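You operate a simulated robot arm through the tools that you are given. There is no shell and no other tool. Be economical: measure what you need, move in short steps, check, and stop when the job is done.

The job below is to be done with a simulated two-armed robot. You get a single attempt, and the scene is never put back.

TASK
Put the white jug in the steel sink. Take the blue spacer and leave it on top of the small yellow gloss tin. Put the blue cup in the steel sink. Stack the carton that says "washers" from the top of the parts table on top of the carton that says "hinges". Put the short packer on the top of the parts table away on the shelf of the parts table. Put the blue peg from the top of the parts table on top of the long white batten. Put the wooden tag marked "hold" from the top of the parts table on the top of the service bench and the wooden tag that says "reorder" on the shelf under the drying table. Close the vacuum door. Shut the spill kit box door. Take the purple hose adaptor and put it on the top of the cradle bench. Put the yellow post base on the workbench top away on the open shelf under the workbench. Open the grey waste bin lid. The order is free. Set down upright: white jug, yellow post base.

The check looks at the end state, three seconds after you hand in, the way a careful person would. Anything else that was tipped, shoved, dropped, spilled or broken makes it a failure. Lids that push on must go on centred and level and be pressed home; caps that screw on are set level and turned clockwise until they are tight.

THE ROBOT
Two 7-joint arms with two-finger parallel grippers on one trunk, on a base that drives. Base frame: it is fixed to the floor where the robot stands at the start and does not move with it; the origin is under the middle of the robot, x ahead of it, y to its left, z up; the surface under the hand at the start is at about z = 900. Lengths are in mm, angles in degrees, forces in N, time in s.
The left shoulder is at the start at [20, 138, 1570], the right one opposite. Places, roughly: blue cup (8x8x6 cm) [300, 400, 900]; blue peg (2x2x9 cm) [-5000, -1200, 800]; blue spacer (8x2x5 cm) [500, 300, 900]; carton [-5250, -1500, 750]; grey waste bin lid [-6300, -3000, 600]; long white batten (16x5x5 cm) [-8100, 300, 900]; open shelf under the workbench (72x24 cm) [-7660, -900, 380]; purple hose adaptor (4x4x10 cm) [600, 1200, 900]; shelf of the parts table [-5100, -1300, 400]; shelf under the drying table (52x24 cm) [-3900, -2960, 300]; short packer (11x4x2 cm) [-5100, -1400, 800]; small yellow gloss tin [500, 500, 1000]; spill kit box door [-5900, -3000, 1300]; steel sink [400, -800, 700]; top of the cradle bench (60x20 cm) [-3460, -440, 760]; top of the service bench [-5200, -2900, 900]; vacuum door [-5800, -2700, 500]; white jug (13x9x13 cm) [500, 0, 1000]; wooden tag [-5500, -1250, 750]; yellow post base (12x5x6 cm) [-8000, -700, 900]. Payload 1.57 kg a hand.
Tool frame (each hand has its own): the origin (TCP) lies between the finger pads and is the grasp point; the fingertips stand 30 mm ahead of it; z points along the fingers, y is the line along which they close. Largest opening 80 mm; finger width 17, thickness 12; the body of the gripper, 40 by 82 mm, starts 80 mm behind the TCP.
Orientation is told as [roll, pitch, yaw] about the base's x, y, z axes, in that order, counted from this pose: with the fingers straight down and closing along the base's y, the tool's x points along the base's -x, its y along +y and its z along -z.

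THE INTERFACE
- The arms move only by the tool jog_arm. It takes "left_rows", "right_rows" or both (then of equal length, played together; a hand with none holds still); each is a list that holds one entry, the list of rows, each a list of 7 numbers: the finger opening in mm, from 0 to 80, then the shift along the base's x, y, z in units of 30 mm (1.0 is 30 mm), then the turn, a rotation vector about the base's x, y, z in units of 8 degrees (1.0 is 8 degrees). In form: [[[fingers, tx, ty, tz, wx, wy, wz], ...]]. A call has 1 to 10 rows; each row shifts and turns the commanded pose from where the row before left it. A call with a number of a shift or a turn outside -1 to 1 is refused whole. Rows are played at 5 a second. More than 50 mm and 8.6 degrees between two rows, or a gripper value outside its range, and nothing of the call is played. Where a pose cannot be reached the arm comes as near as it can. A force on the tool above 40 N (or 10 N above the force at the start of the call, whichever is more), or a blocked arm, ends the call early, and 0.2 s more pass. Each finger travels about 45 mm/s and halts on what it meets, pressing with about 35 N; the grip force reading is that of the motor and also rises with nothing between the fingers. The clock runs only during rows and for 0.2 s after the last one: add rows that do not move to give the fingers time. The reply holds the time, the measured pose of the TCP, the force on the tool along the base axes, the opening and the grip force, in the units named above and with some noise, with the torque about the TCP (base axes, N m) and any sound that the robot's microphone picked up.
- Cameras (640 x 400 px; columns grow to the right, rows downward): "scene" is now at [167.1, 15.5, 1433.2]; the picture's right is [0.16, -0.99, 0.00], its down [-0.85, -0.14, -0.51] and it looks along [0.50, 0.08, -0.86] (base axes); focal length 214 px, centre (320, 200). "left" rides on the left gripper at [72, 7, -122] in its tool frame; the picture's right is [-0.09, 1.00, 0.00], its down [-0.84, -0.08, -0.54] and it looks along [-0.54, -0.05, 0.84] (tool axes); focal length 238 px, centre (320, 200). "right" rides on the right gripper at [72, -6, -122] in its tool frame; the picture's right is [0.09, 1.00, 0.00], its down [-0.84, 0.08, -0.54] and it looks along [-0.54, 0.05, 0.84] (tool axes); focal length 238 px, centre (320, 200). There is no depth. A picture from a camera that has moved, and an enlarged one, comes with that camera's place and axes in the base frame and with its lens. The place of the scene camera against the robot may be out by one fixed shift of up to 18 mm in any direction.
- snapshot(camera): a new picture of that camera. The clock stands still meanwhile.
- move_column(by): slides the trunk up (or, below 0, down) by that many mm; the arms and the scene camera ride with it, the base frame stays. It gives what a move gives, with no picture.
- roll_base(legs): drives the robot by 1 to 6 legs, each [ahead, left, turn to the left] in mm, mm and degrees, along the robot's own axes; the way and the turn of a leg run together, so that a leg with both is an arc; at most 1500 mm and 180 degrees a leg. The arms and the cameras ride along, it lands a little off, and it stops where it bumps. It gives what a move gives.
- aim_head(pan, tilt): turns the head with the scene camera to pan (to the left, within 60 degrees either way) and tilt (down, from -29 to 69), counted from straight ahead of the robot. It gives what a move gives.
- close_up(camera, box): a new picture of the part [left, top, right, bottom] of that camera's present view, enlarged. The clock stands still meanwhile.
- hand_in(): hands the job in; it is judged then, once.

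Work in short steps. Places have to be worked out from the pictures, the camera data and where the tool is seen: move nearer, look again, correct. Check each grasp and each placing, and mend what went wrong. You have 556 turns and 370 pictures in all, those below and enlarged ones among them. Open the grippers and draw the arms clear of the work before you hand the job in, unless the task says otherwise.

The tools are called after "Request:" by a JSON object that holds its "api" and its "payload". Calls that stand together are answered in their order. jog_arm: Moves the arms, as the interface text tells. Its arguments: {"type":"object","properties":{"left_rows":{"type":"array","items":{"type":"array","items":{"type":"array","items":{"type":"number"}}}},"right_rows":{"type":"array","items":{"type":"array","items":{"type":"array","items":{"type":"number"}}}}},"required":[]} The other tools are called the same way: move_column (by) slides the trunk up or down; roll_base (legs) drives the base; aim_head (pan, tilt) turns the head that bears the scene camera; snapshot (camera) takes a picture; close_up (camera, box) takes an enlarged picture of a part of a camera's view; hand_in () hands the job in.

At the start:

```text
time: 0.0
left_ee_pos: [281.2, 85.8, 1202.5]
left_ee_rot: [0.0, 0.1, 0.1]
left_force: [0.2, -0.9, 0.2]
left_torque: [0.01, 0.01, 0.0]
left_grip_width: 80.1
left_finger_force: 0.0
right_ee_pos: [264.4, -131.7, 1175.9]
right_ee_rot: [-0.1, 0.0, 0.0]
right_force: [0.1, 0.5, 0.3]
right_torque: [0.0, 0.0, -0.01]
right_grip_width: 79.8
right_finger_force: 0.1
trunk travel left (down, up): [-945.0, 295.0]
robot x, y, heading: [0.3, 3.0, 0.1]
head pan, tilt: [9.3, 59.6]
```

scene: 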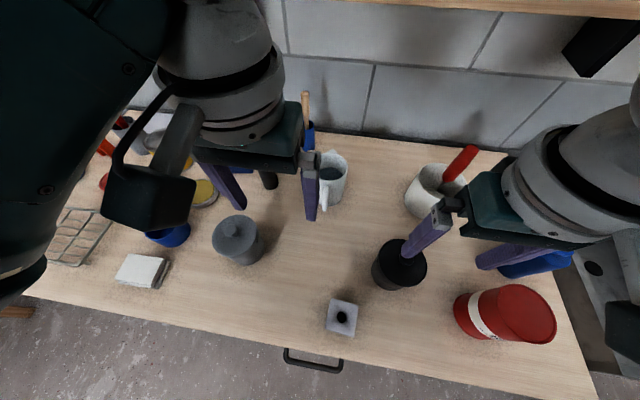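
right: 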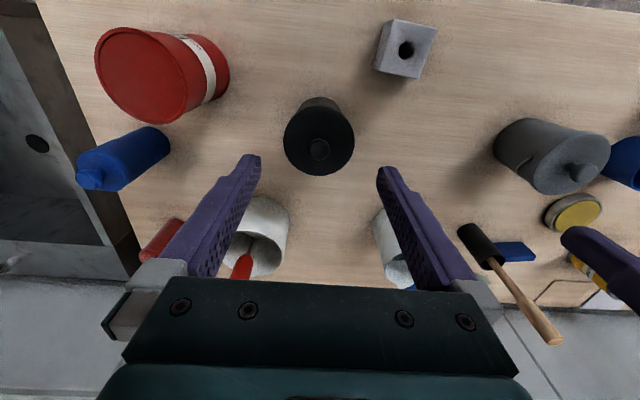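
left: 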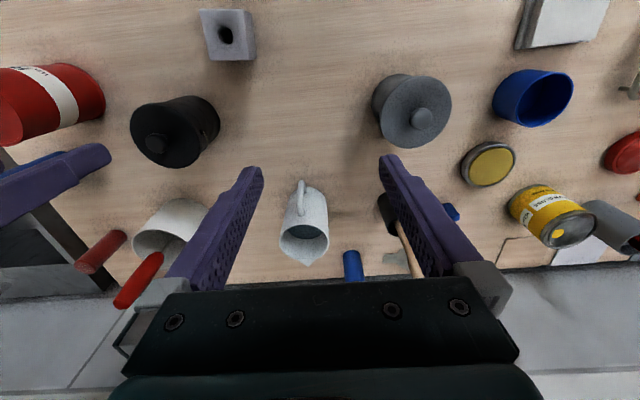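

I start by looking over the bench on the left side from the hand camera close-up and the scene camera panned left.

Request:
{"api": "close_up", "payload": {"camera": "left", "box": [360, 60, 640, 290]}}

Request:
{"api": "aim_head", "payload": {"pan": 50, "tilt": 40}}

Request:
{"api": "snapshot", "payload": {"camera": "scene"}}

```text
1.74 times, centred on (500, 175) of left
camera zoom: at [211.0, 91.8, 1324.9], right [0.09, 1.0, 0.0], down [0.84, -0.08, 0.54], along [0.54, -0.05, -0.84], focal length 414 px, centre (7, 244)
```

zoom: 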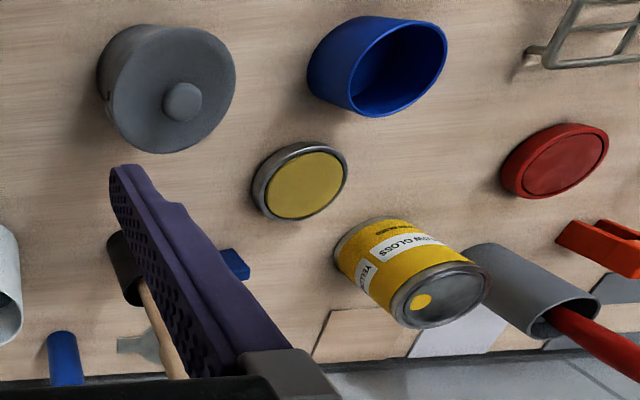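

```text
time: 1.1
left_ee_pos: [281.8, 86.4, 1201.9]
left_ee_rot: [0.0, -0.1, 0.0]
left_force: [-0.5, 0.2, 0.4]
left_torque: [0.0, -0.01, 0.0]
left_grip_width: 79.9
left_finger_force: 0.1
right_ee_pos: [265.1, -130.3, 1175.0]
right_ee_rot: [0.0, 0.0, -0.1]
right_force: [-0.2, -0.6, -0.3]
right_torque: [0.04, -0.03, 0.01]
right_grip_width: 80.1
right_finger_force: 0.2
trunk travel left (down, up): [-945.0, 295.0]
robot x, y, heading: [-0.1, 1.4, -0.2]
head pan, tilt: [50.0, 40.0]
```

```text
365 pictures are left
camera scene: at [155.5, 69.8, 1459.5], right [0.77, -0.64, 0.0], down [-0.41, -0.49, -0.77], along [0.49, 0.59, -0.64], focal length 214 px, centre (320, 200)
```

scene: 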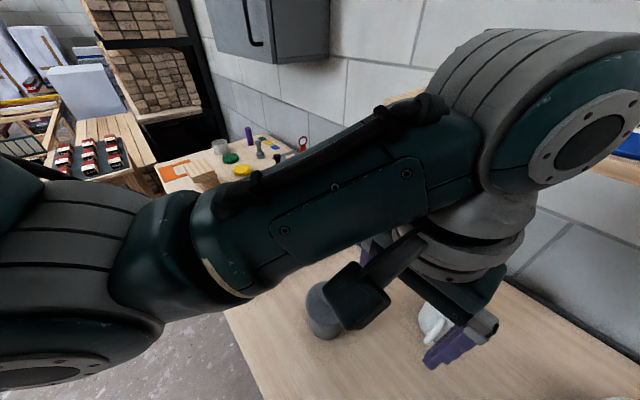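

The labelled "YELLOW GLOSS" tin stands around [514, 498], spacer around [517, 330]. I raise both hands, then lower the trunk to gain reach.

Request:
{"api": "jog_arm", "payload": {"left_rows": [[[80, 0, 0, 1, 0, 0, 0], [80, 0, 0, 1, 0, 0, 0], [80, 0, 0, 1, 0, 0, 0], [80, 0, 0, 1, 0, 0, 0], [80, 0, 0, 1, 0, 0, 0], [80, 0, 0, 1, 0, 0, 0], [80, 0, 0, 1, 0, 0, 0], [80, 0, 0, 1, 0, 0, 0], [80, 0, 0, 1, 0, 0, 0], [80, 0, 0, 1, 0, 0, 0]]], "right_rows": [[[80, 0, 0, 1, 0, 0, 0], [80, 0, 0, 1, 0, 0, 0], [80, 0, 0, 1, 0, 0, 0], [80, 0, 0, 1, 0, 0, 0], [80, 0, 0, 1, 0, 0, 0], [80, 0, 0, 1, 0, 0, 0], [80, 0, 0, 1, 0, 0, 0], [80, 0, 0, 1, 0, 0, 0], [80, 0, 0, 1, 0, 0, 0], [80, 0, 0, 1, 0, 0, 0]]]}}

Request:
{"api": "aim_head", "payload": {"pan": 0, "tilt": 50}}

Request:
{"api": "snapshot", "payload": {"camera": "scene"}}

Request:
{"api": "snapshot", "payload": {"camera": "left"}}

```text
time: 3.3
left_ee_pos: [269.9, 88.4, 1456.8]
left_ee_rot: [1.2, 9.2, 0.1]
left_force: [0.2, 0.2, 0.8]
left_torque: [0.0, -0.01, -0.01]
left_grip_width: 79.7
left_finger_force: 0.0
right_ee_pos: [244.5, -148.2, 1424.3]
right_ee_rot: [-8.4, 9.1, -0.5]
right_force: [-0.2, -1.1, 0.0]
right_torque: [0.0, -0.02, 0.04]
right_grip_width: 79.8
right_finger_force: 0.1
trunk travel left (down, up): [-945.0, 295.0]
robot x, y, heading: [1.4, -1.5, -0.2]
head pan, tilt: [50.0, 40.0]
stopped in row 10 (right hand): the arm was blocked; the commanded pose is now the measured one
```

```text
time: 4.5
left_ee_pos: [270.1, 87.8, 1457.4]
left_ee_rot: [1.0, 9.1, 0.1]
left_force: [-0.1, 0.4, -0.6]
left_torque: [0.02, 0.0, -0.03]
left_grip_width: 79.9
left_finger_force: 0.0
right_ee_pos: [243.1, -147.7, 1425.6]
right_ee_rot: [-8.5, 9.0, -0.5]
right_force: [-0.2, -0.1, 0.3]
right_torque: [-0.01, -0.02, 0.03]
right_grip_width: 79.8
right_finger_force: 0.1
trunk travel left (down, up): [-945.0, 295.0]
robot x, y, heading: [-1.2, 0.9, 0.1]
head pan, tilt: [0.0, 50.0]
```

```text
364 pictures are left
camera scene: at [177.9, 4.8, 1445.3], right [0.0, -1.0, 0.0], down [-0.77, 0.0, -0.64], along [0.64, 0.0, -0.77], focal length 214 px, centre (320, 200)
```

scene: 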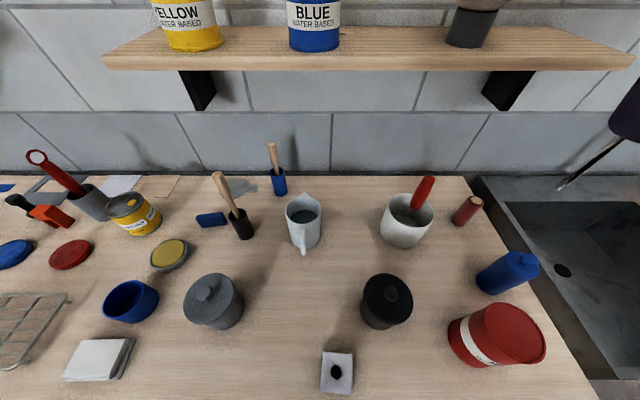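

```text
363 pictures are left
camera left: at [218.5, 91.1, 1588.8], right [0.09, 1.0, 0.01], down [0.91, -0.09, 0.4], along [0.4, -0.03, -0.92], focal length 238 px, centre (320, 200)
```

left: 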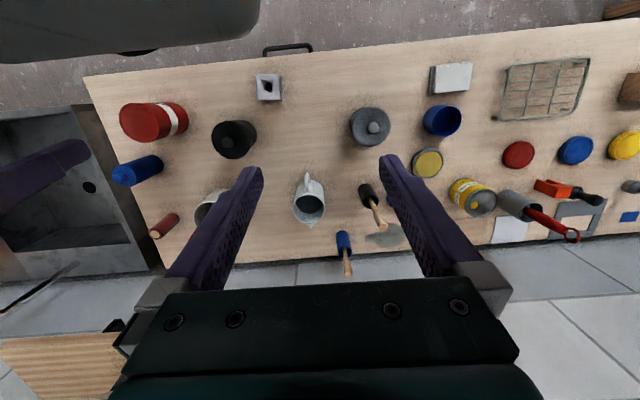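

Good clear view. Close-ups on the spacer/tin region and the jug for orientation.

Request:
{"api": "close_up", "payload": {"camera": "scene", "box": [90, 160, 270, 272]}}

Request:
{"api": "close_up", "payload": {"camera": "scene", "box": [240, 160, 450, 290]}}

```text
3.56 times, centred on (180, 216) of scene
camera zoom: at [177.9, 4.8, 1445.3], right [0.0, -1.0, 0.0], down [-0.77, 0.0, -0.64], along [0.64, 0.0, -0.77], focal length 763 px, centre (818, 143)
```

zoom: 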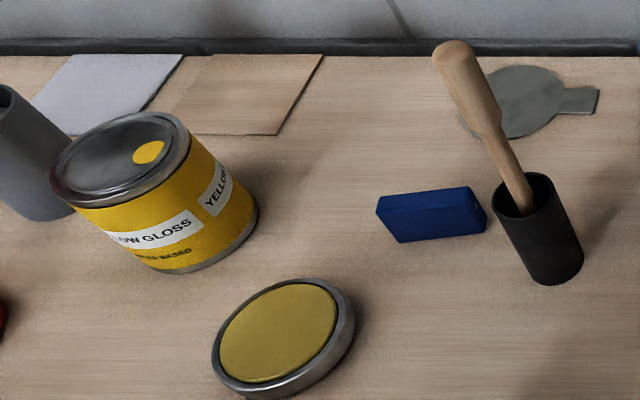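

```text
3.05 times, centred on (345, 225) of scene
camera zoom: at [177.9, 4.8, 1445.3], right [0.0, -1.0, 0.0], down [-0.77, 0.0, -0.64], along [0.64, 0.0, -0.77], focal length 654 px, centre (244, 124)
```

zoom: 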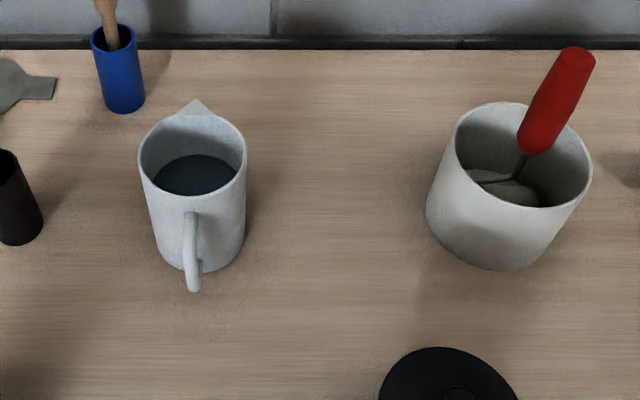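

The spacer stands roughly along y at about [535, 322]. I lower the trunk 350 mm (hands end at about 1100) and look with the left hand camera.

Request:
{"api": "move_column", "payload": {"by": -350}}

Request:
{"api": "jog_arm", "payload": {"left_rows": [[[80, 0.7, 1, 0, 0, -0.5, 0], [80, 0.7, 1, 0, 0, -0.5, 0], [80, 0.7, 1, 0, 0, -0.2, 0], [80, 0.7, 1, 0, 0, 0, 0], [80, 0.7, 1, 0, 0, 0, 0], [80, 0.7, 1, 0, 0, 0, 0], [80, 0.7, 1, 0, 0, 0, 0], [80, 0.7, 0.8, 0, 0, 0, 0]]]}}

Request:
{"api": "snapshot", "payload": {"camera": "left"}}

Request:
{"api": "snapshot", "payload": {"camera": "scene"}}

```text
time: 7.9
left_ee_pos: [269.8, 87.9, 1107.4]
left_ee_rot: [1.0, 9.1, 0.1]
left_force: [0.0, -0.2, 0.5]
left_torque: [0.01, 0.01, -0.01]
left_grip_width: 80.1
left_finger_force: 0.0
right_ee_pos: [244.6, -147.4, 1075.2]
right_ee_rot: [-8.5, 9.0, -0.5]
right_force: [-0.3, 0.0, 0.5]
right_torque: [0.0, -0.04, -0.05]
right_grip_width: 80.1
right_finger_force: 0.1
trunk travel left (down, up): [-595.0, 645.0]
robot x, y, heading: [-0.9, -4.3, 0.2]
head pan, tilt: [0.0, 50.0]
```

```text
time: 9.7
left_ee_pos: [438.8, 321.1, 1106.9]
left_ee_rot: [1.1, -0.6, 0.1]
left_force: [-0.4, 0.1, -0.4]
left_torque: [-0.01, -0.01, -0.01]
left_grip_width: 79.9
left_finger_force: 0.1
right_ee_pos: [244.3, -146.9, 1074.5]
right_ee_rot: [-8.5, 9.0, -0.4]
right_force: [0.8, -0.9, 0.4]
right_torque: [0.01, 0.02, 0.02]
right_grip_width: 80.1
right_finger_force: 0.0
trunk travel left (down, up): [-595.0, 645.0]
robot x, y, heading: [3.0, 0.9, -0.2]
head pan, tilt: [0.0, 50.0]
```

```text
360 pictures are left
camera left: at [365.7, 325.4, 1228.3], right [0.09, 1.0, 0.02], down [0.83, -0.09, 0.55], along [0.55, -0.03, -0.84], focal length 238 px, centre (320, 200)
```

left: 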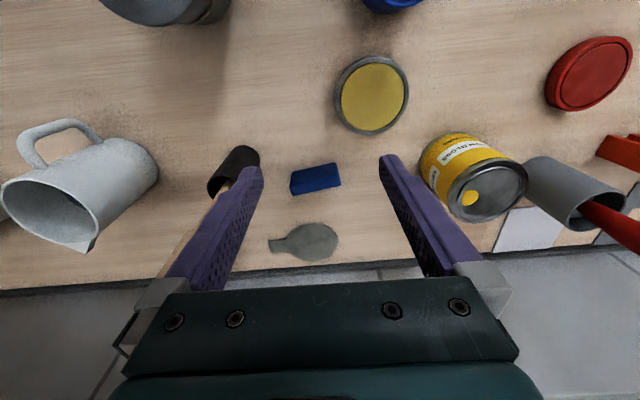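

```text
359 pictures are left
camera scene: at [177.9, 4.7, 1095.3], right [0.0, -1.0, 0.0], down [-0.77, 0.0, -0.64], along [0.64, 0.0, -0.77], focal length 214 px, centre (320, 200)
```

scene: 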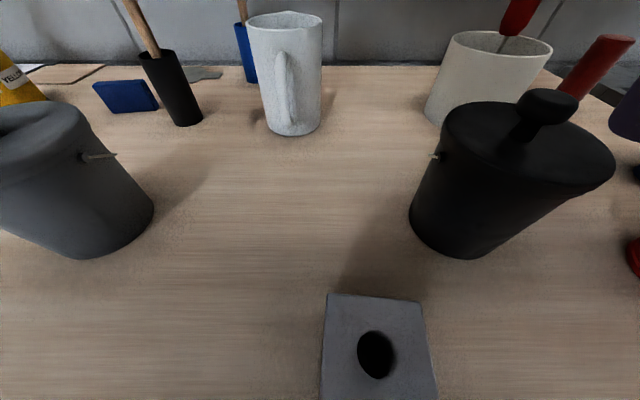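

The spacer stands on its long narrow edge. Close-up from the left camera to fix its place and yaw.

Request:
{"api": "close_up", "payload": {"camera": "left", "box": [240, 120, 400, 220]}}

Request:
{"api": "close_up", "payload": {"camera": "scene", "box": [80, 60, 240, 160]}}

```text
4.00 times, centred on (320, 170) of left
camera zoom: at [365.7, 325.4, 1228.3], right [0.09, 1.0, 0.02], down [0.83, -0.09, 0.55], along [0.55, -0.03, -0.84], focal length 953 px, centre (320, 320)
```

zoom: 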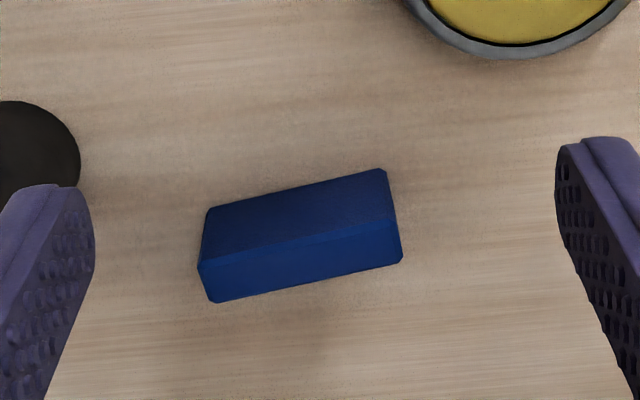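

```text
4.00 times, centred on (160, 110) of scene
camera zoom: at [177.9, 4.7, 1095.3], right [0.0, -1.0, 0.0], down [-0.77, 0.0, -0.64], along [0.64, 0.0, -0.77], focal length 858 px, centre (960, 560)
```

zoom: 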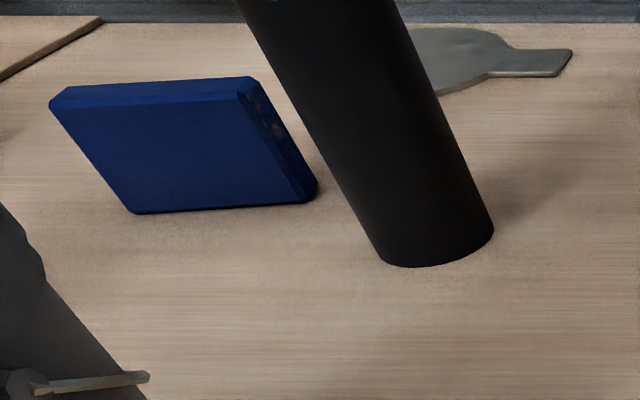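

Spacer centre ≈ [527, 313], top 950, its long axis yawed about +6° off y. I turn the left tool about −84° (camera away from the brush handle) while moving above it.

Request:
{"api": "jog_arm", "payload": {"left_rows": [[[60, 0.3, 0, 0, 0, 0, -1], [60, 0.3, 0, 0, 0, 0, -1], [60, 0.3, 0, 0, 0, 0, -1], [60, 0.3, 0, 0, 0, 0, -1], [60, 0.3, 0, 0, 0, 0, -1], [60, 0.3, 0, 0, 0, 0, -1], [60, 0.3, 0, 0, 0, 0, -1], [60, 0.3, 0, 0, 0, 0, -1], [60, 0.3, 0, 0, 0, 0, -1], [60, 0.25, 0, 0, 0, 0, -1]]]}}

Request:
{"api": "snapshot", "payload": {"camera": "left"}}

```text
time: 12.1
left_ee_pos: [435.3, 342.3, 1059.1]
left_ee_rot: [-6.0, 0.7, -79.6]
left_force: [0.4, 0.5, 1.0]
left_torque: [0.0, 0.01, 0.03]
left_grip_width: 59.9
left_finger_force: 0.1
left hand out of reach, approached as far as the arm can: row 3, 4, 5, 6, 7, 8, 9, 10
right_ee_pos: [243.2, -147.8, 1075.7]
right_ee_rot: [-8.6, 9.1, -0.5]
right_force: [1.0, -0.3, -0.5]
right_torque: [0.0, -0.01, 0.01]
right_grip_width: 79.9
right_finger_force: 0.0
trunk travel left (down, up): [-595.0, 645.0]
robot x, y, heading: [-1.1, 4.0, 0.1]
head pan, tilt: [0.0, 50.0]
stopped in row 10 (left hand): the arm was blocked; the commanded pose is now the measured one
```

```text
356 pictures are left
camera left: at [441.3, 413.7, 1180.5], right [0.99, 0.09, -0.11], down [0.13, -0.83, 0.54], along [-0.04, -0.55, -0.84], focal length 238 px, centre (320, 200)
```

left: 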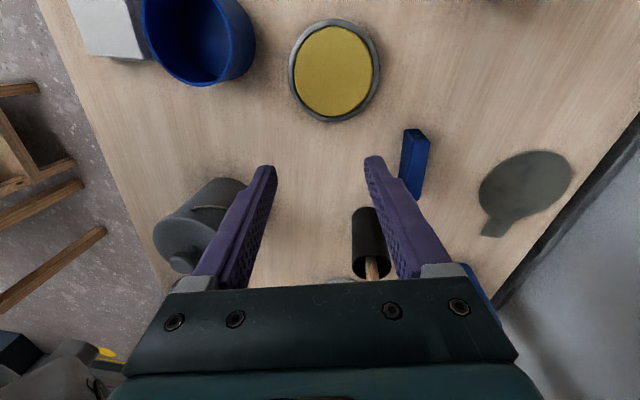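

The arm is at its reach limit here. I drive the base ahead 80 mm in small legs to get closer (it stops on any bump).

Request:
{"api": "roll_base", "payload": {"legs": [[40, 0, 0], [40, 0, 0]]}}

```text
time: 13.5
left_ee_pos: [515.0, 342.3, 1058.6]
left_ee_rot: [-6.0, 0.6, -79.7]
left_force: [0.6, 0.1, -0.1]
left_torque: [0.05, 0.01, 0.01]
left_grip_width: 60.0
left_finger_force: 0.1
right_ee_pos: [324.8, -146.6, 1075.4]
right_ee_rot: [-8.5, 9.0, -0.6]
right_force: [0.6, -0.4, 0.1]
right_torque: [0.02, -0.01, -0.03]
right_grip_width: 80.1
right_finger_force: 0.1
trunk travel left (down, up): [-595.0, 645.0]
robot x, y, heading: [81.2, -2.4, 0.1]
head pan, tilt: [0.0, 50.0]
```

No bump. Now I align over the spacer and level the tool.

Request:
{"api": "jog_arm", "payload": {"left_rows": [[[60, 0.2, -0.4, 0, 0.4, 0, -0.25], [60, 0.2, -0.4, 0, 0.4, 0, -0.25], [60, 0, 0, -0.6, 0, 0, 0], [60, 0, 0, 0, 0, 0, 0]]]}}

Request:
{"api": "snapshot", "payload": {"camera": "left"}}

```text
time: 14.5
left_ee_pos: [527.7, 317.6, 1041.5]
left_ee_rot: [-5.0, 7.1, -83.4]
left_force: [0.4, 0.5, -0.1]
left_torque: [-0.04, 0.01, -0.01]
left_grip_width: 59.9
left_finger_force: 0.1
right_ee_pos: [325.8, -147.7, 1076.1]
right_ee_rot: [-8.6, 9.1, -0.5]
right_force: [0.0, -0.5, -0.1]
right_torque: [0.03, -0.02, -0.01]
right_grip_width: 80.1
right_finger_force: 0.0
trunk travel left (down, up): [-595.0, 645.0]
robot x, y, heading: [81.4, -1.8, 0.1]
head pan, tilt: [0.0, 50.0]
```

```text
355 pictures are left
camera left: at [539.4, 374.8, 1169.7], right [0.99, 0.03, -0.1], down [0.07, -0.9, 0.44], along [-0.07, -0.44, -0.89], focal length 238 px, centre (320, 200)
```

left: 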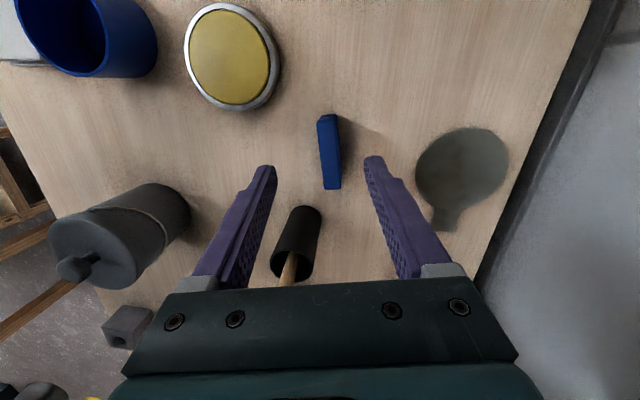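

The rpy convention means the remaining tilt is about +6° on both base x and y; I take it out.

Request:
{"api": "jog_arm", "payload": {"left_rows": [[[60, 0, 0, 0, -0.4, -0.36, 0], [60, 0, 0, 0, -0.41, -0.36, 0], [60, 0, 0, 0, 0, 0, 0]]]}}

Request:
{"api": "snapshot", "payload": {"camera": "left"}}

```text
time: 15.3
left_ee_pos: [528.3, 318.3, 1042.2]
left_ee_rot: [0.0, -0.1, -83.2]
left_force: [-0.4, -1.2, 0.6]
left_torque: [-0.04, -0.01, -0.02]
left_grip_width: 60.1
left_finger_force: 0.1
right_ee_pos: [325.2, -148.2, 1075.0]
right_ee_rot: [-8.5, 9.1, -0.5]
right_force: [0.1, 0.4, 0.7]
right_torque: [0.0, -0.01, -0.01]
right_grip_width: 79.9
right_finger_force: 0.1
trunk travel left (down, up): [-595.0, 645.0]
robot x, y, heading: [80.8, -1.4, 0.0]
head pan, tilt: [0.0, 50.0]
```

```text
354 pictures are left
camera left: at [526.3, 389.7, 1163.3], right [1.0, 0.03, 0.0], down [0.02, -0.84, 0.54], along [0.01, -0.54, -0.84], focal length 238 px, centre (320, 200)
```

left: 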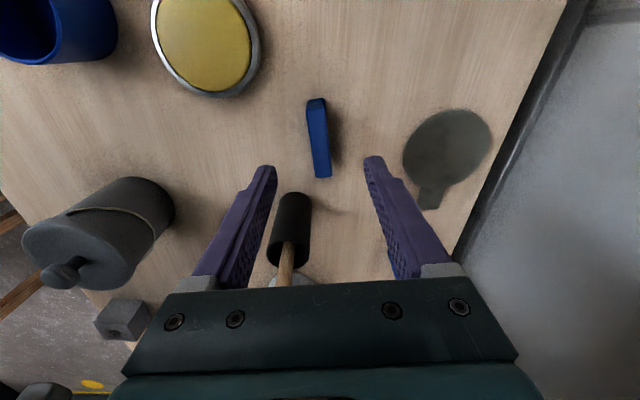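

Spacer centred between fingers at [528, 313]. Descend to z 938 and close.

Request:
{"api": "jog_arm", "payload": {"left_rows": [[[60, 0, -0.1, -1, 0, 0, 0], [60, 0, 0, -1, 0, 0, 0], [60, 0, 0, -1, 0, 0, 0], [60, 0, 0, -0.47, 0, 0, 0], [0, 0, 0, 0, 0, 0, 0], [0, 0, 0, 0, 0, 0, 0], [0, 0, 0, 0, 0, 0, 0], [0, 0, 0, 0, 0, 0, 0], [0, 0, 0, 0, 0, 0, 0]]]}}

Request:
{"api": "snapshot", "payload": {"camera": "left"}}

```text
time: 17.3
left_ee_pos: [528.7, 313.7, 936.8]
left_ee_rot: [-0.1, 0.0, -83.2]
left_force: [-0.6, -0.7, 0.5]
left_torque: [-0.01, -0.01, -0.01]
left_grip_width: 17.0
left_finger_force: 31.9
right_ee_pos: [324.7, -148.6, 1075.5]
right_ee_rot: [-8.5, 9.1, -0.5]
right_force: [0.0, -0.3, 0.0]
right_torque: [-0.02, -0.03, -0.01]
right_grip_width: 79.9
right_finger_force: 0.2
trunk travel left (down, up): [-595.0, 645.0]
robot x, y, heading: [75.0, -1.9, 0.1]
head pan, tilt: [0.0, 50.0]
```

```text
353 pictures are left
camera left: at [527.1, 385.2, 1058.7], right [1.0, 0.03, 0.0], down [0.02, -0.84, 0.54], along [0.01, -0.54, -0.84], focal length 238 px, centre (320, 200)
```

left: 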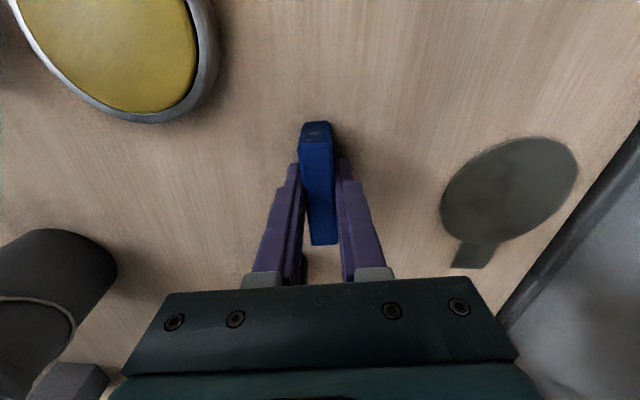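

Gripped (17 mm). Lift and move part-way to the tin, then look.

Request:
{"api": "jog_arm", "payload": {"left_rows": [[[0, 0, 0, 1, 0, 0, 0], [0, 0, 0, 1, 0, 0, 0], [0, 0, 0, 1, 0, 0, 0], [0, 0, 0, 1, 0, 0, 0], [0, 0, 0, 1, 0, 0, 0], [0, 0, 1, 0, 0, 0, 0], [0, 0, 1, 0, 0, 0, 0], [0, 0, 1, 0, 0, 0, 0]]]}}

Request:
{"api": "snapshot", "payload": {"camera": "left"}}

Request:
{"api": "aim_head", "payload": {"pan": 45, "tilt": 25}}

Request:
{"api": "snapshot", "payload": {"camera": "scene"}}

```text
time: 19.3
left_ee_pos: [490.2, 400.5, 1039.2]
left_ee_rot: [-7.2, 1.1, -84.0]
left_force: [-0.4, 0.1, -0.8]
left_torque: [-0.01, -0.02, 0.02]
left_grip_width: 16.8
left_finger_force: 31.2
left hand out of reach, approached as far as the arm can: row 7, 8
right_ee_pos: [325.3, -148.6, 1075.3]
right_ee_rot: [-8.7, 9.1, -0.5]
right_force: [0.0, -0.7, 0.4]
right_torque: [0.02, -0.02, -0.01]
right_grip_width: 80.0
right_finger_force: 0.0
trunk travel left (down, up): [-595.0, 645.0]
robot x, y, heading: [80.2, -1.6, -0.2]
head pan, tilt: [0.0, 50.0]
stopped in row 8 (left hand): the arm was blocked; the commanded pose is now the measured one
```

```text
352 pictures are left
camera left: at [506.1, 470.3, 1160.3], right [0.99, 0.01, -0.13], down [0.08, -0.84, 0.53], along [-0.1, -0.54, -0.84], focal length 238 px, centre (320, 200)
```

left: 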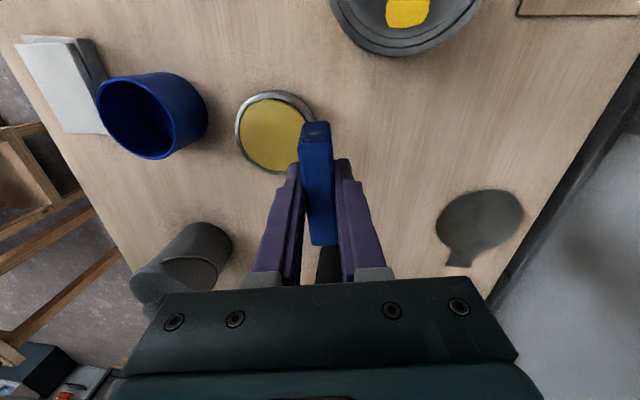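

```text
time: 20.4
left_ee_pos: [491.8, 400.0, 1038.9]
left_ee_rot: [-7.2, 1.1, -84.1]
left_force: [-0.2, -0.1, -0.5]
left_torque: [0.03, -0.03, -0.02]
left_grip_width: 17.1
left_finger_force: 32.5
right_ee_pos: [325.6, -147.1, 1075.6]
right_ee_rot: [-8.5, 9.1, -0.6]
right_force: [0.0, -0.7, -0.7]
right_torque: [0.01, -0.02, 0.02]
right_grip_width: 80.4
right_finger_force: 0.1
trunk travel left (down, up): [-595.0, 645.0]
robot x, y, heading: [81.2, 3.2, -0.0]
head pan, tilt: [45.0, 25.0]
```

```text
351 pictures are left
camera scene: at [246.9, 69.8, 1132.8], right [0.71, -0.71, 0.0], down [-0.3, -0.3, -0.91], along [0.64, 0.64, -0.42], focal length 214 px, centre (320, 200)
```

scene: 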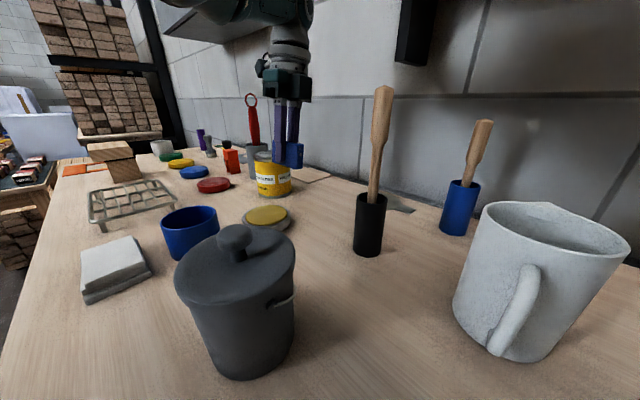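

Reach is short to the left, so I raise the trunk 60 mm and drive left 110 mm to bring the spacer above the tin level.

Request:
{"api": "move_column", "payload": {"by": 60}}

Request:
{"api": "roll_base", "payload": {"legs": [[0, 110, 0]]}}

Request:
{"api": "snapshot", "payload": {"camera": "left"}}

Request:
{"api": "snapshot", "payload": {"camera": "scene"}}

```text
time: 21.4
left_ee_pos: [491.9, 399.5, 1098.9]
left_ee_rot: [-7.0, 1.2, -84.1]
left_force: [0.5, 0.0, 0.4]
left_torque: [-0.01, 0.01, -0.02]
left_grip_width: 16.7
left_finger_force: 32.8
right_ee_pos: [325.7, -148.5, 1135.9]
right_ee_rot: [-8.5, 9.0, -0.6]
right_force: [-0.6, 0.5, -0.6]
right_torque: [0.03, -0.01, 0.01]
right_grip_width: 80.3
right_finger_force: 0.0
trunk travel left (down, up): [-655.0, 585.0]
robot x, y, heading: [83.3, -0.5, -0.0]
head pan, tilt: [45.0, 25.0]
```

```text
time: 22.6
left_ee_pos: [492.4, 508.0, 1098.7]
left_ee_rot: [-7.2, 1.1, -84.1]
left_force: [-0.2, 0.1, -0.7]
left_torque: [0.06, 0.01, 0.0]
left_grip_width: 17.1
left_finger_force: 31.8
right_ee_pos: [324.8, -39.2, 1134.1]
right_ee_rot: [-8.5, 9.1, -0.7]
right_force: [-0.2, 1.4, -0.3]
right_torque: [0.01, 0.02, -0.04]
right_grip_width: 80.2
right_finger_force: 0.1
trunk travel left (down, up): [-655.0, 585.0]
robot x, y, heading: [81.5, 111.5, -0.1]
head pan, tilt: [45.0, 25.0]
```

```text
350 pictures are left
camera left: at [507.4, 578.8, 1220.6], right [0.99, 0.01, -0.13], down [0.08, -0.84, 0.53], along [-0.1, -0.54, -0.84], focal length 238 px, centre (320, 200)
```

left: 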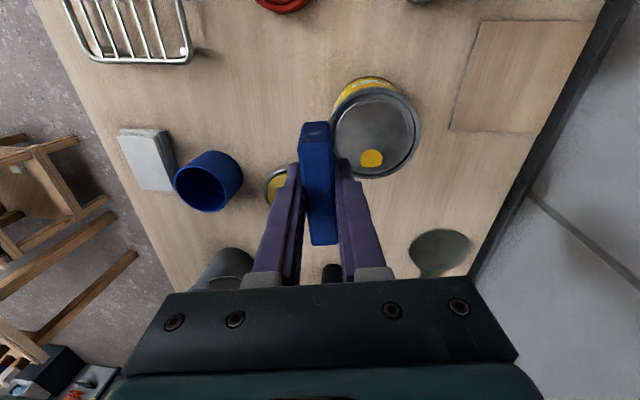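

```text
349 pictures are left
camera scene: at [247.1, 179.1, 1192.8], right [0.71, -0.71, 0.0], down [-0.3, -0.3, -0.91], along [0.64, 0.64, -0.42], focal length 214 px, centre (320, 200)
```

scene: 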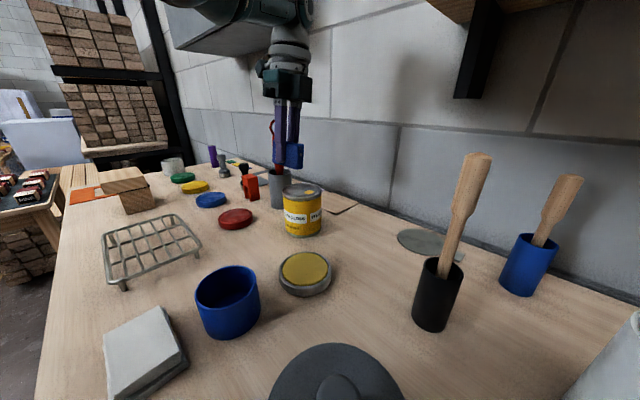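

Tin centre ≈ [529, 512]. I shift there and level the tool.

Request:
{"api": "jog_arm", "payload": {"left_rows": [[[0, 0.6, 0.1, 0, 0, -0.5, 0], [0, 0.65, 0, 0, 0, -0.41, 0], [0, 0, 0, 0, 0, 0, 0]]]}}

Request:
{"api": "snapshot", "payload": {"camera": "left"}}

```text
time: 23.4
left_ee_pos: [508.9, 513.0, 1084.4]
left_ee_rot: [-2.0, 0.5, -83.9]
left_force: [-0.6, -0.4, 0.2]
left_torque: [0.0, 0.04, 0.01]
left_grip_width: 16.8
left_finger_force: 32.4
left hand out of reach, approached as far as the arm can: row 1, 2
right_ee_pos: [324.1, -38.2, 1134.2]
right_ee_rot: [-8.5, 9.2, -0.8]
right_force: [-0.9, -0.4, 0.3]
right_torque: [-0.03, 0.02, 0.02]
right_grip_width: 79.9
right_finger_force: 0.1
trunk travel left (down, up): [-655.0, 585.0]
robot x, y, heading: [80.7, 111.6, -0.1]
head pan, tilt: [45.0, 25.0]
```

```text
348 pictures are left
camera left: at [512.6, 583.4, 1207.3], right [1.0, 0.01, -0.04], down [0.03, -0.84, 0.54], along [-0.02, -0.54, -0.84], focal length 238 px, centre (320, 200)
```

left: 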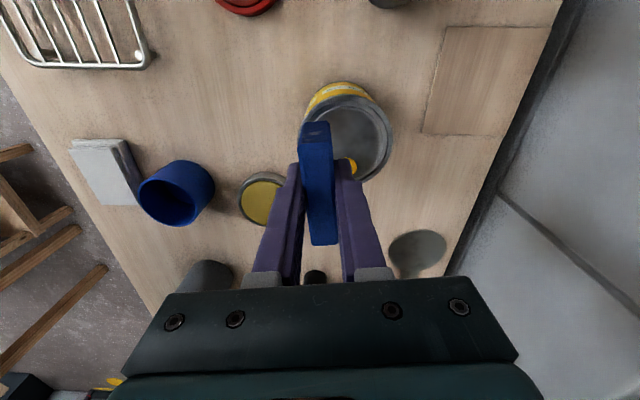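

Drive 22 mm ahead to centre over the tin (≈ [532, 514]).

Request:
{"api": "roll_base", "payload": {"legs": [[22, 0, 0]]}}

Request:
{"api": "jog_arm", "payload": {"left_rows": [[[0, 0, 0, 0, 0, -0.25, 0], [0, 0, 0, 0, 0, 0, 0]]]}}

Request:
{"api": "snapshot", "payload": {"camera": "left"}}

```text
time: 24.2
left_ee_pos: [530.6, 511.6, 1085.4]
left_ee_rot: [-2.1, 0.5, -83.8]
left_force: [0.1, -0.3, -0.5]
left_torque: [0.0, -0.03, 0.02]
left_grip_width: 16.6
left_finger_force: 31.9
right_ee_pos: [346.6, -37.5, 1135.1]
right_ee_rot: [-8.5, 9.0, -0.7]
right_force: [-0.2, 0.6, -0.5]
right_torque: [0.01, -0.04, -0.01]
right_grip_width: 79.9
right_finger_force: 0.1
trunk travel left (down, up): [-655.0, 585.0]
robot x, y, heading: [101.7, 113.1, -0.4]
head pan, tilt: [45.0, 25.0]
```

```text
time: 24.8
left_ee_pos: [524.7, 518.6, 1070.0]
left_ee_rot: [-2.1, 0.5, -83.2]
left_force: [0.0, 0.5, -1.0]
left_torque: [-0.02, 0.01, 0.02]
left_grip_width: 16.9
left_finger_force: 32.5
left hand out of reach, approached as far as the arm can: row 1
right_ee_pos: [346.5, -38.4, 1135.9]
right_ee_rot: [-8.6, 9.1, -0.6]
right_force: [0.8, -0.4, -0.4]
right_torque: [-0.02, 0.02, 0.02]
right_grip_width: 80.2
right_finger_force: 0.1
trunk travel left (down, up): [-655.0, 585.0]
robot x, y, heading: [100.6, 110.5, -0.1]
head pan, tilt: [45.0, 25.0]
```

```text
347 pictures are left
camera left: at [529.2, 589.2, 1193.5], right [1.0, 0.02, -0.04], down [0.04, -0.84, 0.54], along [-0.02, -0.54, -0.84], focal length 238 px, centre (320, 200)
```

left: 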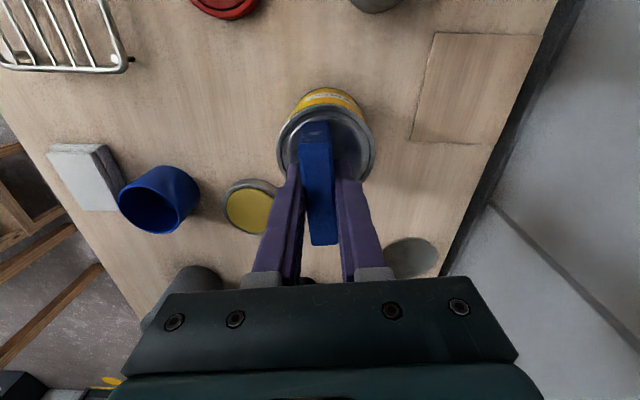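

Now descend in small steps with the arm.

Request:
{"api": "jog_arm", "payload": {"left_rows": [[[0, 0, -0.15, -0.5, 0, 0, 0], [0, 0, 0, 0, 0, 0, 0]]]}}

```text
time: 25.4
left_ee_pos: [536.6, 511.3, 1068.5]
left_ee_rot: [-0.3, 0.5, -84.0]
left_force: [0.7, -0.1, -1.3]
left_torque: [-0.01, -0.02, -0.01]
left_grip_width: 17.2
left_finger_force: 31.8
right_ee_pos: [346.7, -39.3, 1135.3]
right_ee_rot: [-8.6, 9.1, -0.8]
right_force: [0.2, -0.5, -0.2]
right_torque: [0.0, -0.01, 0.02]
right_grip_width: 80.0
right_finger_force: 0.1
trunk travel left (down, up): [-655.0, 585.0]
robot x, y, heading: [105.5, 107.1, -0.1]
head pan, tilt: [45.0, 25.0]
```

Request:
{"api": "jog_arm", "payload": {"left_rows": [[[0, -0.1, 0, -0.35, 0, 0, 0], [0, -0.05, 0, -0.25, 0, 0, 0], [0, 0, 0, 0, 0, 0, 0]]]}}

Request:
{"api": "snapshot", "payload": {"camera": "left"}}

```text
time: 26.2
left_ee_pos: [536.2, 514.1, 1051.7]
left_ee_rot: [-0.2, 0.3, -83.8]
left_force: [0.0, 0.1, -0.2]
left_torque: [0.0, 0.02, -0.02]
left_grip_width: 16.9
left_finger_force: 31.9
left hand out of reach, approached as far as the arm can: row 1
right_ee_pos: [346.5, -38.9, 1134.8]
right_ee_rot: [-8.4, 9.1, -0.7]
right_force: [0.6, -0.6, -0.6]
right_torque: [0.01, -0.01, -0.02]
right_grip_width: 80.1
right_finger_force: 0.1
trunk travel left (down, up): [-655.0, 585.0]
robot x, y, heading: [100.5, 112.6, -0.2]
head pan, tilt: [45.0, 25.0]
```

```text
346 pictures are left
camera left: at [535.6, 583.7, 1174.4], right [1.0, 0.01, 0.0], down [0.01, -0.84, 0.54], along [0.0, -0.54, -0.84], focal length 238 px, centre (320, 200)
```

left: 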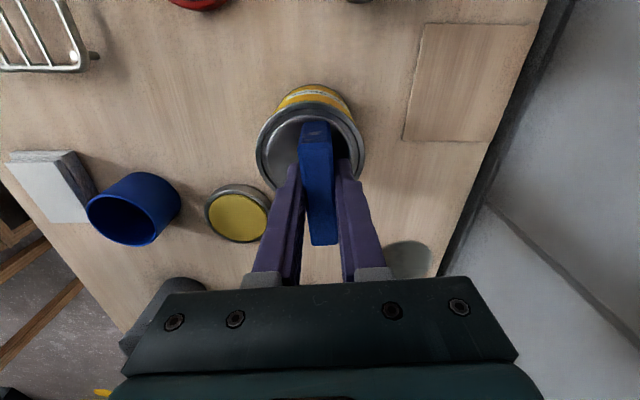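

Nearly there; shift −6 mm in x, +4 in y and descend until contact.

Request:
{"api": "jog_arm", "payload": {"left_rows": [[[0, -0.2, 0.13, 0, 0, 0, 0], [0, 0, 0, -0.2, 0, 0, 0], [0, 0, 0, -0.1, 0, 0, 0], [0, 0, 0, 0, 0, 0, 0]]]}}

```text
time: 27.2
left_ee_pos: [531.5, 518.6, 1042.0]
left_ee_rot: [-0.1, 0.4, -83.9]
left_force: [0.5, 0.0, -0.1]
left_torque: [0.02, -0.02, 0.01]
left_grip_width: 16.9
left_finger_force: 32.3
left hand out of reach, approached as far as the arm can: row 1
right_ee_pos: [346.5, -38.5, 1134.1]
right_ee_rot: [-8.5, 9.0, -0.6]
right_force: [-0.2, -0.4, 0.3]
right_torque: [-0.01, -0.01, 0.04]
right_grip_width: 80.0
right_finger_force: 0.1
trunk travel left (down, up): [-655.0, 585.0]
robot x, y, heading: [101.2, 108.8, 0.1]
head pan, tilt: [45.0, 25.0]
```

Request:
{"api": "jog_arm", "payload": {"left_rows": [[[0, 0, 0, -0.1, 0, 0, 0], [0, 0, 0, -0.1, 0, 0, 0], [0, 0, 0, 0, 0, 0, 0]]]}}

Request:
{"api": "close_up", "payload": {"camera": "scene", "box": [240, 110, 360, 245]}}

```text
time: 28.0
left_ee_pos: [533.9, 519.2, 1036.3]
left_ee_rot: [-0.1, 0.4, -83.9]
left_force: [-2.2, -0.7, 7.1]
left_torque: [-0.33, 0.01, -0.07]
left_grip_width: 17.0
left_finger_force: 32.3
right_ee_pos: [346.7, -39.3, 1134.9]
right_ee_rot: [-8.5, 9.1, -0.7]
right_force: [-0.5, -0.2, -0.6]
right_torque: [0.0, -0.01, 0.04]
right_grip_width: 79.9
right_finger_force: 0.1
trunk travel left (down, up): [-655.0, 585.0]
robot x, y, heading: [102.3, 108.8, -0.1]
head pan, tilt: [45.0, 25.0]
```

```text
2.96 times, centred on (300, 178) of scene
camera zoom: at [269.2, 179.2, 1193.0], right [0.71, -0.71, 0.0], down [-0.3, -0.3, -0.91], along [0.64, 0.64, -0.42], focal length 636 px, centre (379, 267)
```

zoom: 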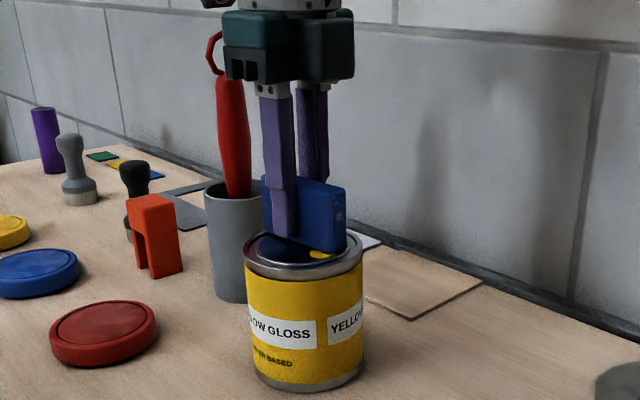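

Contact at 7 N and the spacer spans the lid. Release and lift.

Request:
{"api": "jog_arm", "payload": {"left_rows": [[[25, 0, 0, 0, 0, 0, 0], [45, 0, 0, 0, 0, 0, 0], [50, 0, 0, 0, 0, 0, 0], [50, 0, 0, 1, 0, 0, 0], [50, 0, 0, 1, 0, 0, 0], [50, -1, 0, 0, 0, 0, 0], [50, -1, 0, 0, 0, 0, 0], [50, -1, 0, 0.5, 0, 0, 0]]]}}

Request:
{"api": "snapshot", "payload": {"camera": "left"}}

Request:
{"api": "close_up", "payload": {"camera": "scene", "box": [240, 110, 360, 245]}}

```text
time: 30.0
left_ee_pos: [490.1, 551.8, 1075.1]
left_ee_rot: [-6.7, 0.9, -84.9]
left_force: [-0.4, 0.1, 0.1]
left_torque: [-0.01, -0.04, 0.02]
left_grip_width: 49.9
left_finger_force: 0.0
left hand out of reach, approached as far as the arm can: row 6, 7, 8
right_ee_pos: [347.2, -38.8, 1134.1]
right_ee_rot: [-8.6, 9.1, -0.6]
right_force: [-0.5, -0.4, 0.1]
right_torque: [0.02, 0.02, 0.01]
right_grip_width: 79.8
right_finger_force: 0.0
trunk travel left (down, up): [-655.0, 585.0]
robot x, y, heading: [102.8, 108.4, -0.2]
head pan, tilt: [45.0, 25.0]
stopped in row 8 (left hand): the arm was blocked; the commanded pose is now the measured one
```

```text
344 pictures are left
camera left: at [506.3, 621.5, 1196.5], right [0.99, 0.0, -0.12], down [0.06, -0.84, 0.53], along [-0.1, -0.54, -0.84], focal length 238 px, centre (320, 200)
```

left: 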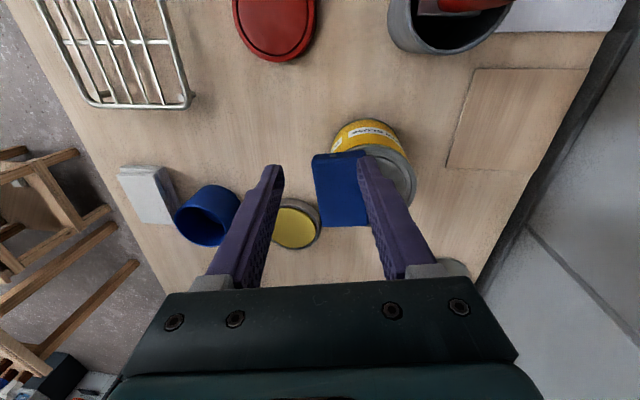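

```text
2.96 times, centred on (300, 178) of scene
camera zoom: at [269.0, 179.0, 1192.8], right [0.71, -0.71, 0.0], down [-0.3, -0.3, -0.91], along [0.64, 0.64, -0.42], focal length 636 px, centre (379, 267)
```

zoom: 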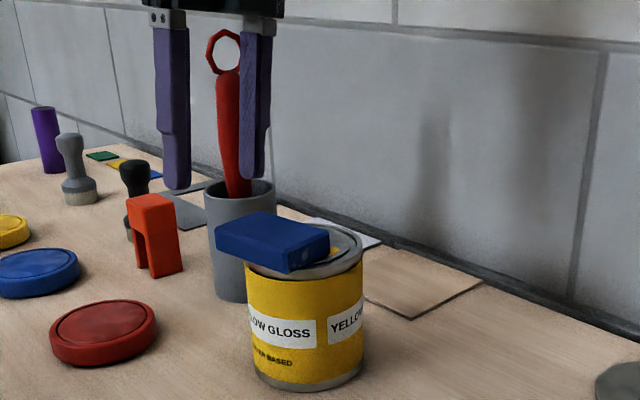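

The lift was out of reach, so the finger dragged the spacer flat and half off the tin (centre ≈ [503, 519]; tin centre ≈ [531, 515]). I raise the trunk, reposition the base left, and regrasp it.

Request:
{"api": "move_column", "payload": {"by": 130}}

Request:
{"api": "jog_arm", "payload": {"left_rows": [[[70, -0.5, -1, 0, 0, -0.4, 0], [70, -0.5, -1, 0, 0, -0.4, 0], [70, -0.5, -1, 0, 0, 0, 0], [70, 0, -1, 0, 0, 0, 0], [70, 0, -1, 0, 0, 0, 0]]]}}

Request:
{"api": "roll_base", "payload": {"legs": [[0, 150, 0]]}}

Request:
{"api": "snapshot", "payload": {"camera": "left"}}

```text
time: 31.6
left_ee_pos: [492.9, 551.8, 1205.0]
left_ee_rot: [-6.7, 1.0, -84.9]
left_force: [0.1, 0.3, -0.1]
left_torque: [0.03, -0.02, 0.0]
left_grip_width: 50.0
left_finger_force: 0.0
right_ee_pos: [346.2, -38.5, 1265.4]
right_ee_rot: [-8.7, 9.0, -0.6]
right_force: [-0.4, 0.2, 0.6]
right_torque: [0.01, -0.02, 0.04]
right_grip_width: 80.0
right_finger_force: 0.1
trunk travel left (down, up): [-785.0, 455.0]
robot x, y, heading: [100.1, 108.9, -0.2]
head pan, tilt: [45.0, 25.0]
```

```text
time: 32.8
left_ee_pos: [556.9, 459.9, 1204.3]
left_ee_rot: [-0.5, 0.5, -84.8]
left_force: [-0.1, -0.4, 0.5]
left_torque: [0.0, 0.0, -0.01]
left_grip_width: 70.0
left_finger_force: 0.1
left hand out of reach, approached as far as the arm can: row 1, 2, 3, 4, 5
right_ee_pos: [346.1, -38.6, 1265.5]
right_ee_rot: [-8.5, 9.1, -0.6]
right_force: [-0.6, 0.2, 0.2]
right_torque: [0.0, 0.01, 0.0]
right_grip_width: 79.8
right_finger_force: 0.1
trunk travel left (down, up): [-785.0, 455.0]
robot x, y, heading: [106.5, 108.9, -0.4]
head pan, tilt: [45.0, 25.0]
```

```text
time: 34.2
left_ee_pos: [560.1, 606.7, 1205.9]
left_ee_rot: [-0.5, 0.6, -85.2]
left_force: [-1.0, -0.2, 0.8]
left_torque: [-0.02, -0.02, 0.02]
left_grip_width: 69.7
left_finger_force: 0.0
right_ee_pos: [347.3, 109.1, 1265.7]
right_ee_rot: [-8.6, 9.1, -0.9]
right_force: [0.2, -0.2, -0.1]
right_torque: [0.0, -0.01, -0.04]
right_grip_width: 79.6
right_finger_force: 0.1
trunk travel left (down, up): [-785.0, 455.0]
robot x, y, heading: [103.3, 260.6, -0.4]
head pan, tilt: [45.0, 25.0]
```

```text
342 pictures are left
camera left: at [561.6, 676.3, 1327.5], right [1.0, -0.01, -0.01], down [0.0, -0.84, 0.54], along [-0.01, -0.54, -0.84], focal length 238 px, centre (320, 200)
```

left: 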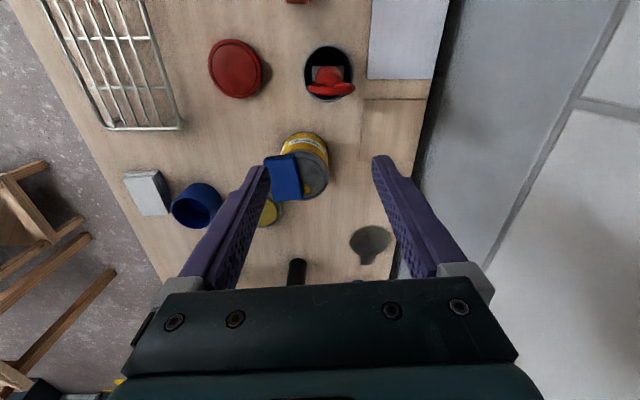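

With this yaw the arm has a narrow reachable band (joint limits). I turn the left tool back to yaw 0, then I'll push the spacer +x onto the tin with closed fingers.

Request:
{"api": "jog_arm", "payload": {"left_rows": [[[30, -0.4, -0.3, 0, 0, 0, 1], [30, -0.4, -0.3, 0, 0, 0, 1], [30, -0.4, -0.3, 0, 0, 0, 1], [30, -0.4, -0.3, 0, 0, 0, 1], [30, -0.4, -0.3, 0, 0, 0, 1], [30, -0.4, -0.3, 0, 0, 0, 1], [0, -0.4, -0.3, 0, 0, 0, 1], [0, -0.4, -0.3, 0, 0, 0, 1], [0, -0.4, -0.3, 0, 0, 0, 1], [0, -0.4, -0.3, 0, 0, 0, 1]]]}}

Request:
{"api": "snapshot", "payload": {"camera": "left"}}

```text
time: 36.4
left_ee_pos: [572.3, 553.0, 1205.6]
left_ee_rot: [-0.4, 0.7, -5.0]
left_force: [-0.3, -0.6, -0.2]
left_torque: [0.0, -0.01, 0.0]
left_grip_width: 0.1
left_finger_force: 20.7
left hand out of reach, approached as far as the arm can: row 1, 2, 3, 4, 5, 6, 7, 8, 9, 10
right_ee_pos: [346.2, 108.8, 1265.2]
right_ee_rot: [-8.6, 9.1, -0.9]
right_force: [-0.6, -0.3, 0.4]
right_torque: [-0.03, 0.01, 0.0]
right_grip_width: 79.8
right_finger_force: 0.1
trunk travel left (down, up): [-785.0, 455.0]
robot x, y, heading: [103.0, 260.6, -0.4]
head pan, tilt: [45.0, 25.0]
```

```text
341 pictures are left
camera left: at [503.5, 565.7, 1328.6], right [0.18, 0.98, -0.01], down [0.83, -0.15, 0.53], along [0.52, -0.1, -0.85], focal length 238 px, centre (320, 200)
```

left: 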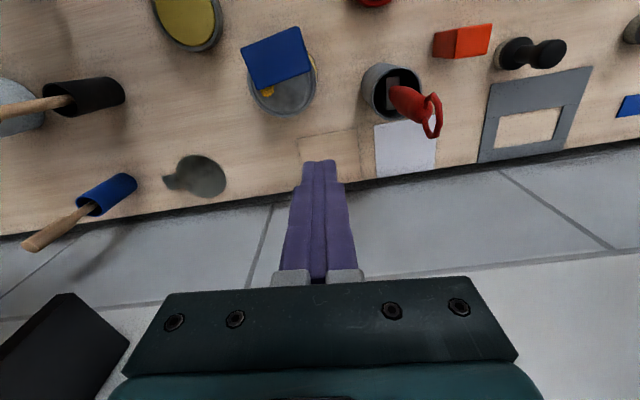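

I test whether the arm settles toward the commanded pose with still rows.

Request:
{"api": "jog_arm", "payload": {"left_rows": [[[0, 0, 0, 0, 0, 0, 0.3], [0, 0, 0, 0, 0, 0, 0.3], [0, 0, 0, 0, 0, 0, 0]]]}}

Request:
{"api": "jog_arm", "payload": {"left_rows": [[[0, -1, 0, 0, 0, 0, 0], [0, -1, 0, 0, 0, 0, 0], [0, 0, 0, 0, 0, 0, 0]]]}}

```text
time: 37.2
left_ee_pos: [573.8, 553.1, 1207.3]
left_ee_rot: [-0.5, 0.5, -0.2]
left_force: [0.2, 0.9, -0.5]
left_torque: [0.0, -0.02, 0.01]
left_grip_width: 0.1
left_finger_force: 21.4
right_ee_pos: [346.4, 108.7, 1264.8]
right_ee_rot: [-8.6, 9.1, -0.8]
right_force: [0.3, -0.5, 0.3]
right_torque: [0.03, -0.03, 0.0]
right_grip_width: 79.9
right_finger_force: 0.1
trunk travel left (down, up): [-785.0, 455.0]
robot x, y, heading: [102.6, 257.4, -0.6]
head pan, tilt: [45.0, 25.0]
```

```text
time: 38.0
left_ee_pos: [569.7, 566.3, 1206.2]
left_ee_rot: [-0.5, 0.8, -0.4]
left_force: [-0.3, -1.0, 0.1]
left_torque: [-0.02, 0.01, 0.03]
left_grip_width: 0.0
left_finger_force: 21.0
left hand out of reach, approached as far as the arm can: row 1, 2
right_ee_pos: [346.3, 109.6, 1264.0]
right_ee_rot: [-8.6, 9.1, -0.8]
right_force: [0.8, -1.0, 0.4]
right_torque: [-0.03, 0.02, 0.01]
right_grip_width: 79.7
right_finger_force: 0.0
trunk travel left (down, up): [-785.0, 455.0]
robot x, y, heading: [101.1, 259.3, -0.2]
head pan, tilt: [45.0, 25.0]
```

The arm is fully stretched (wrist ≈354 mm above TCP, radius ≈500 mm about the shoulder), a singular spot. Moving down bends it again.

Request:
{"api": "jog_arm", "payload": {"left_rows": [[[0, 0, 0, -1, 0, 0, 0], [0, 0, 0, -1, 0, 0, 0], [0, 0, 0, -1, 0, 0, 0], [0, -0.5, 0, 0, 0, 0, 0], [0, -1, 0, 0, 0, 0, 0], [0, -1, 0, 0, 0, 0, 0]]]}}

```text
time: 39.4
left_ee_pos: [488.6, 565.7, 1118.2]
left_ee_rot: [-0.4, 0.6, -0.2]
left_force: [-0.4, 0.0, -0.2]
left_torque: [0.05, 0.0, -0.01]
left_grip_width: 0.0
left_finger_force: 21.4
left hand out of reach, approached as far as the arm can: row 3
right_ee_pos: [346.6, 108.8, 1265.3]
right_ee_rot: [-8.5, 9.1, -0.8]
right_force: [0.9, -0.3, -0.5]
right_torque: [-0.02, 0.01, -0.02]
right_grip_width: 80.1
right_finger_force: 0.1
trunk travel left (down, up): [-785.0, 455.0]
robot x, y, heading: [102.9, 261.0, -0.2]
head pan, tilt: [45.0, 25.0]
```

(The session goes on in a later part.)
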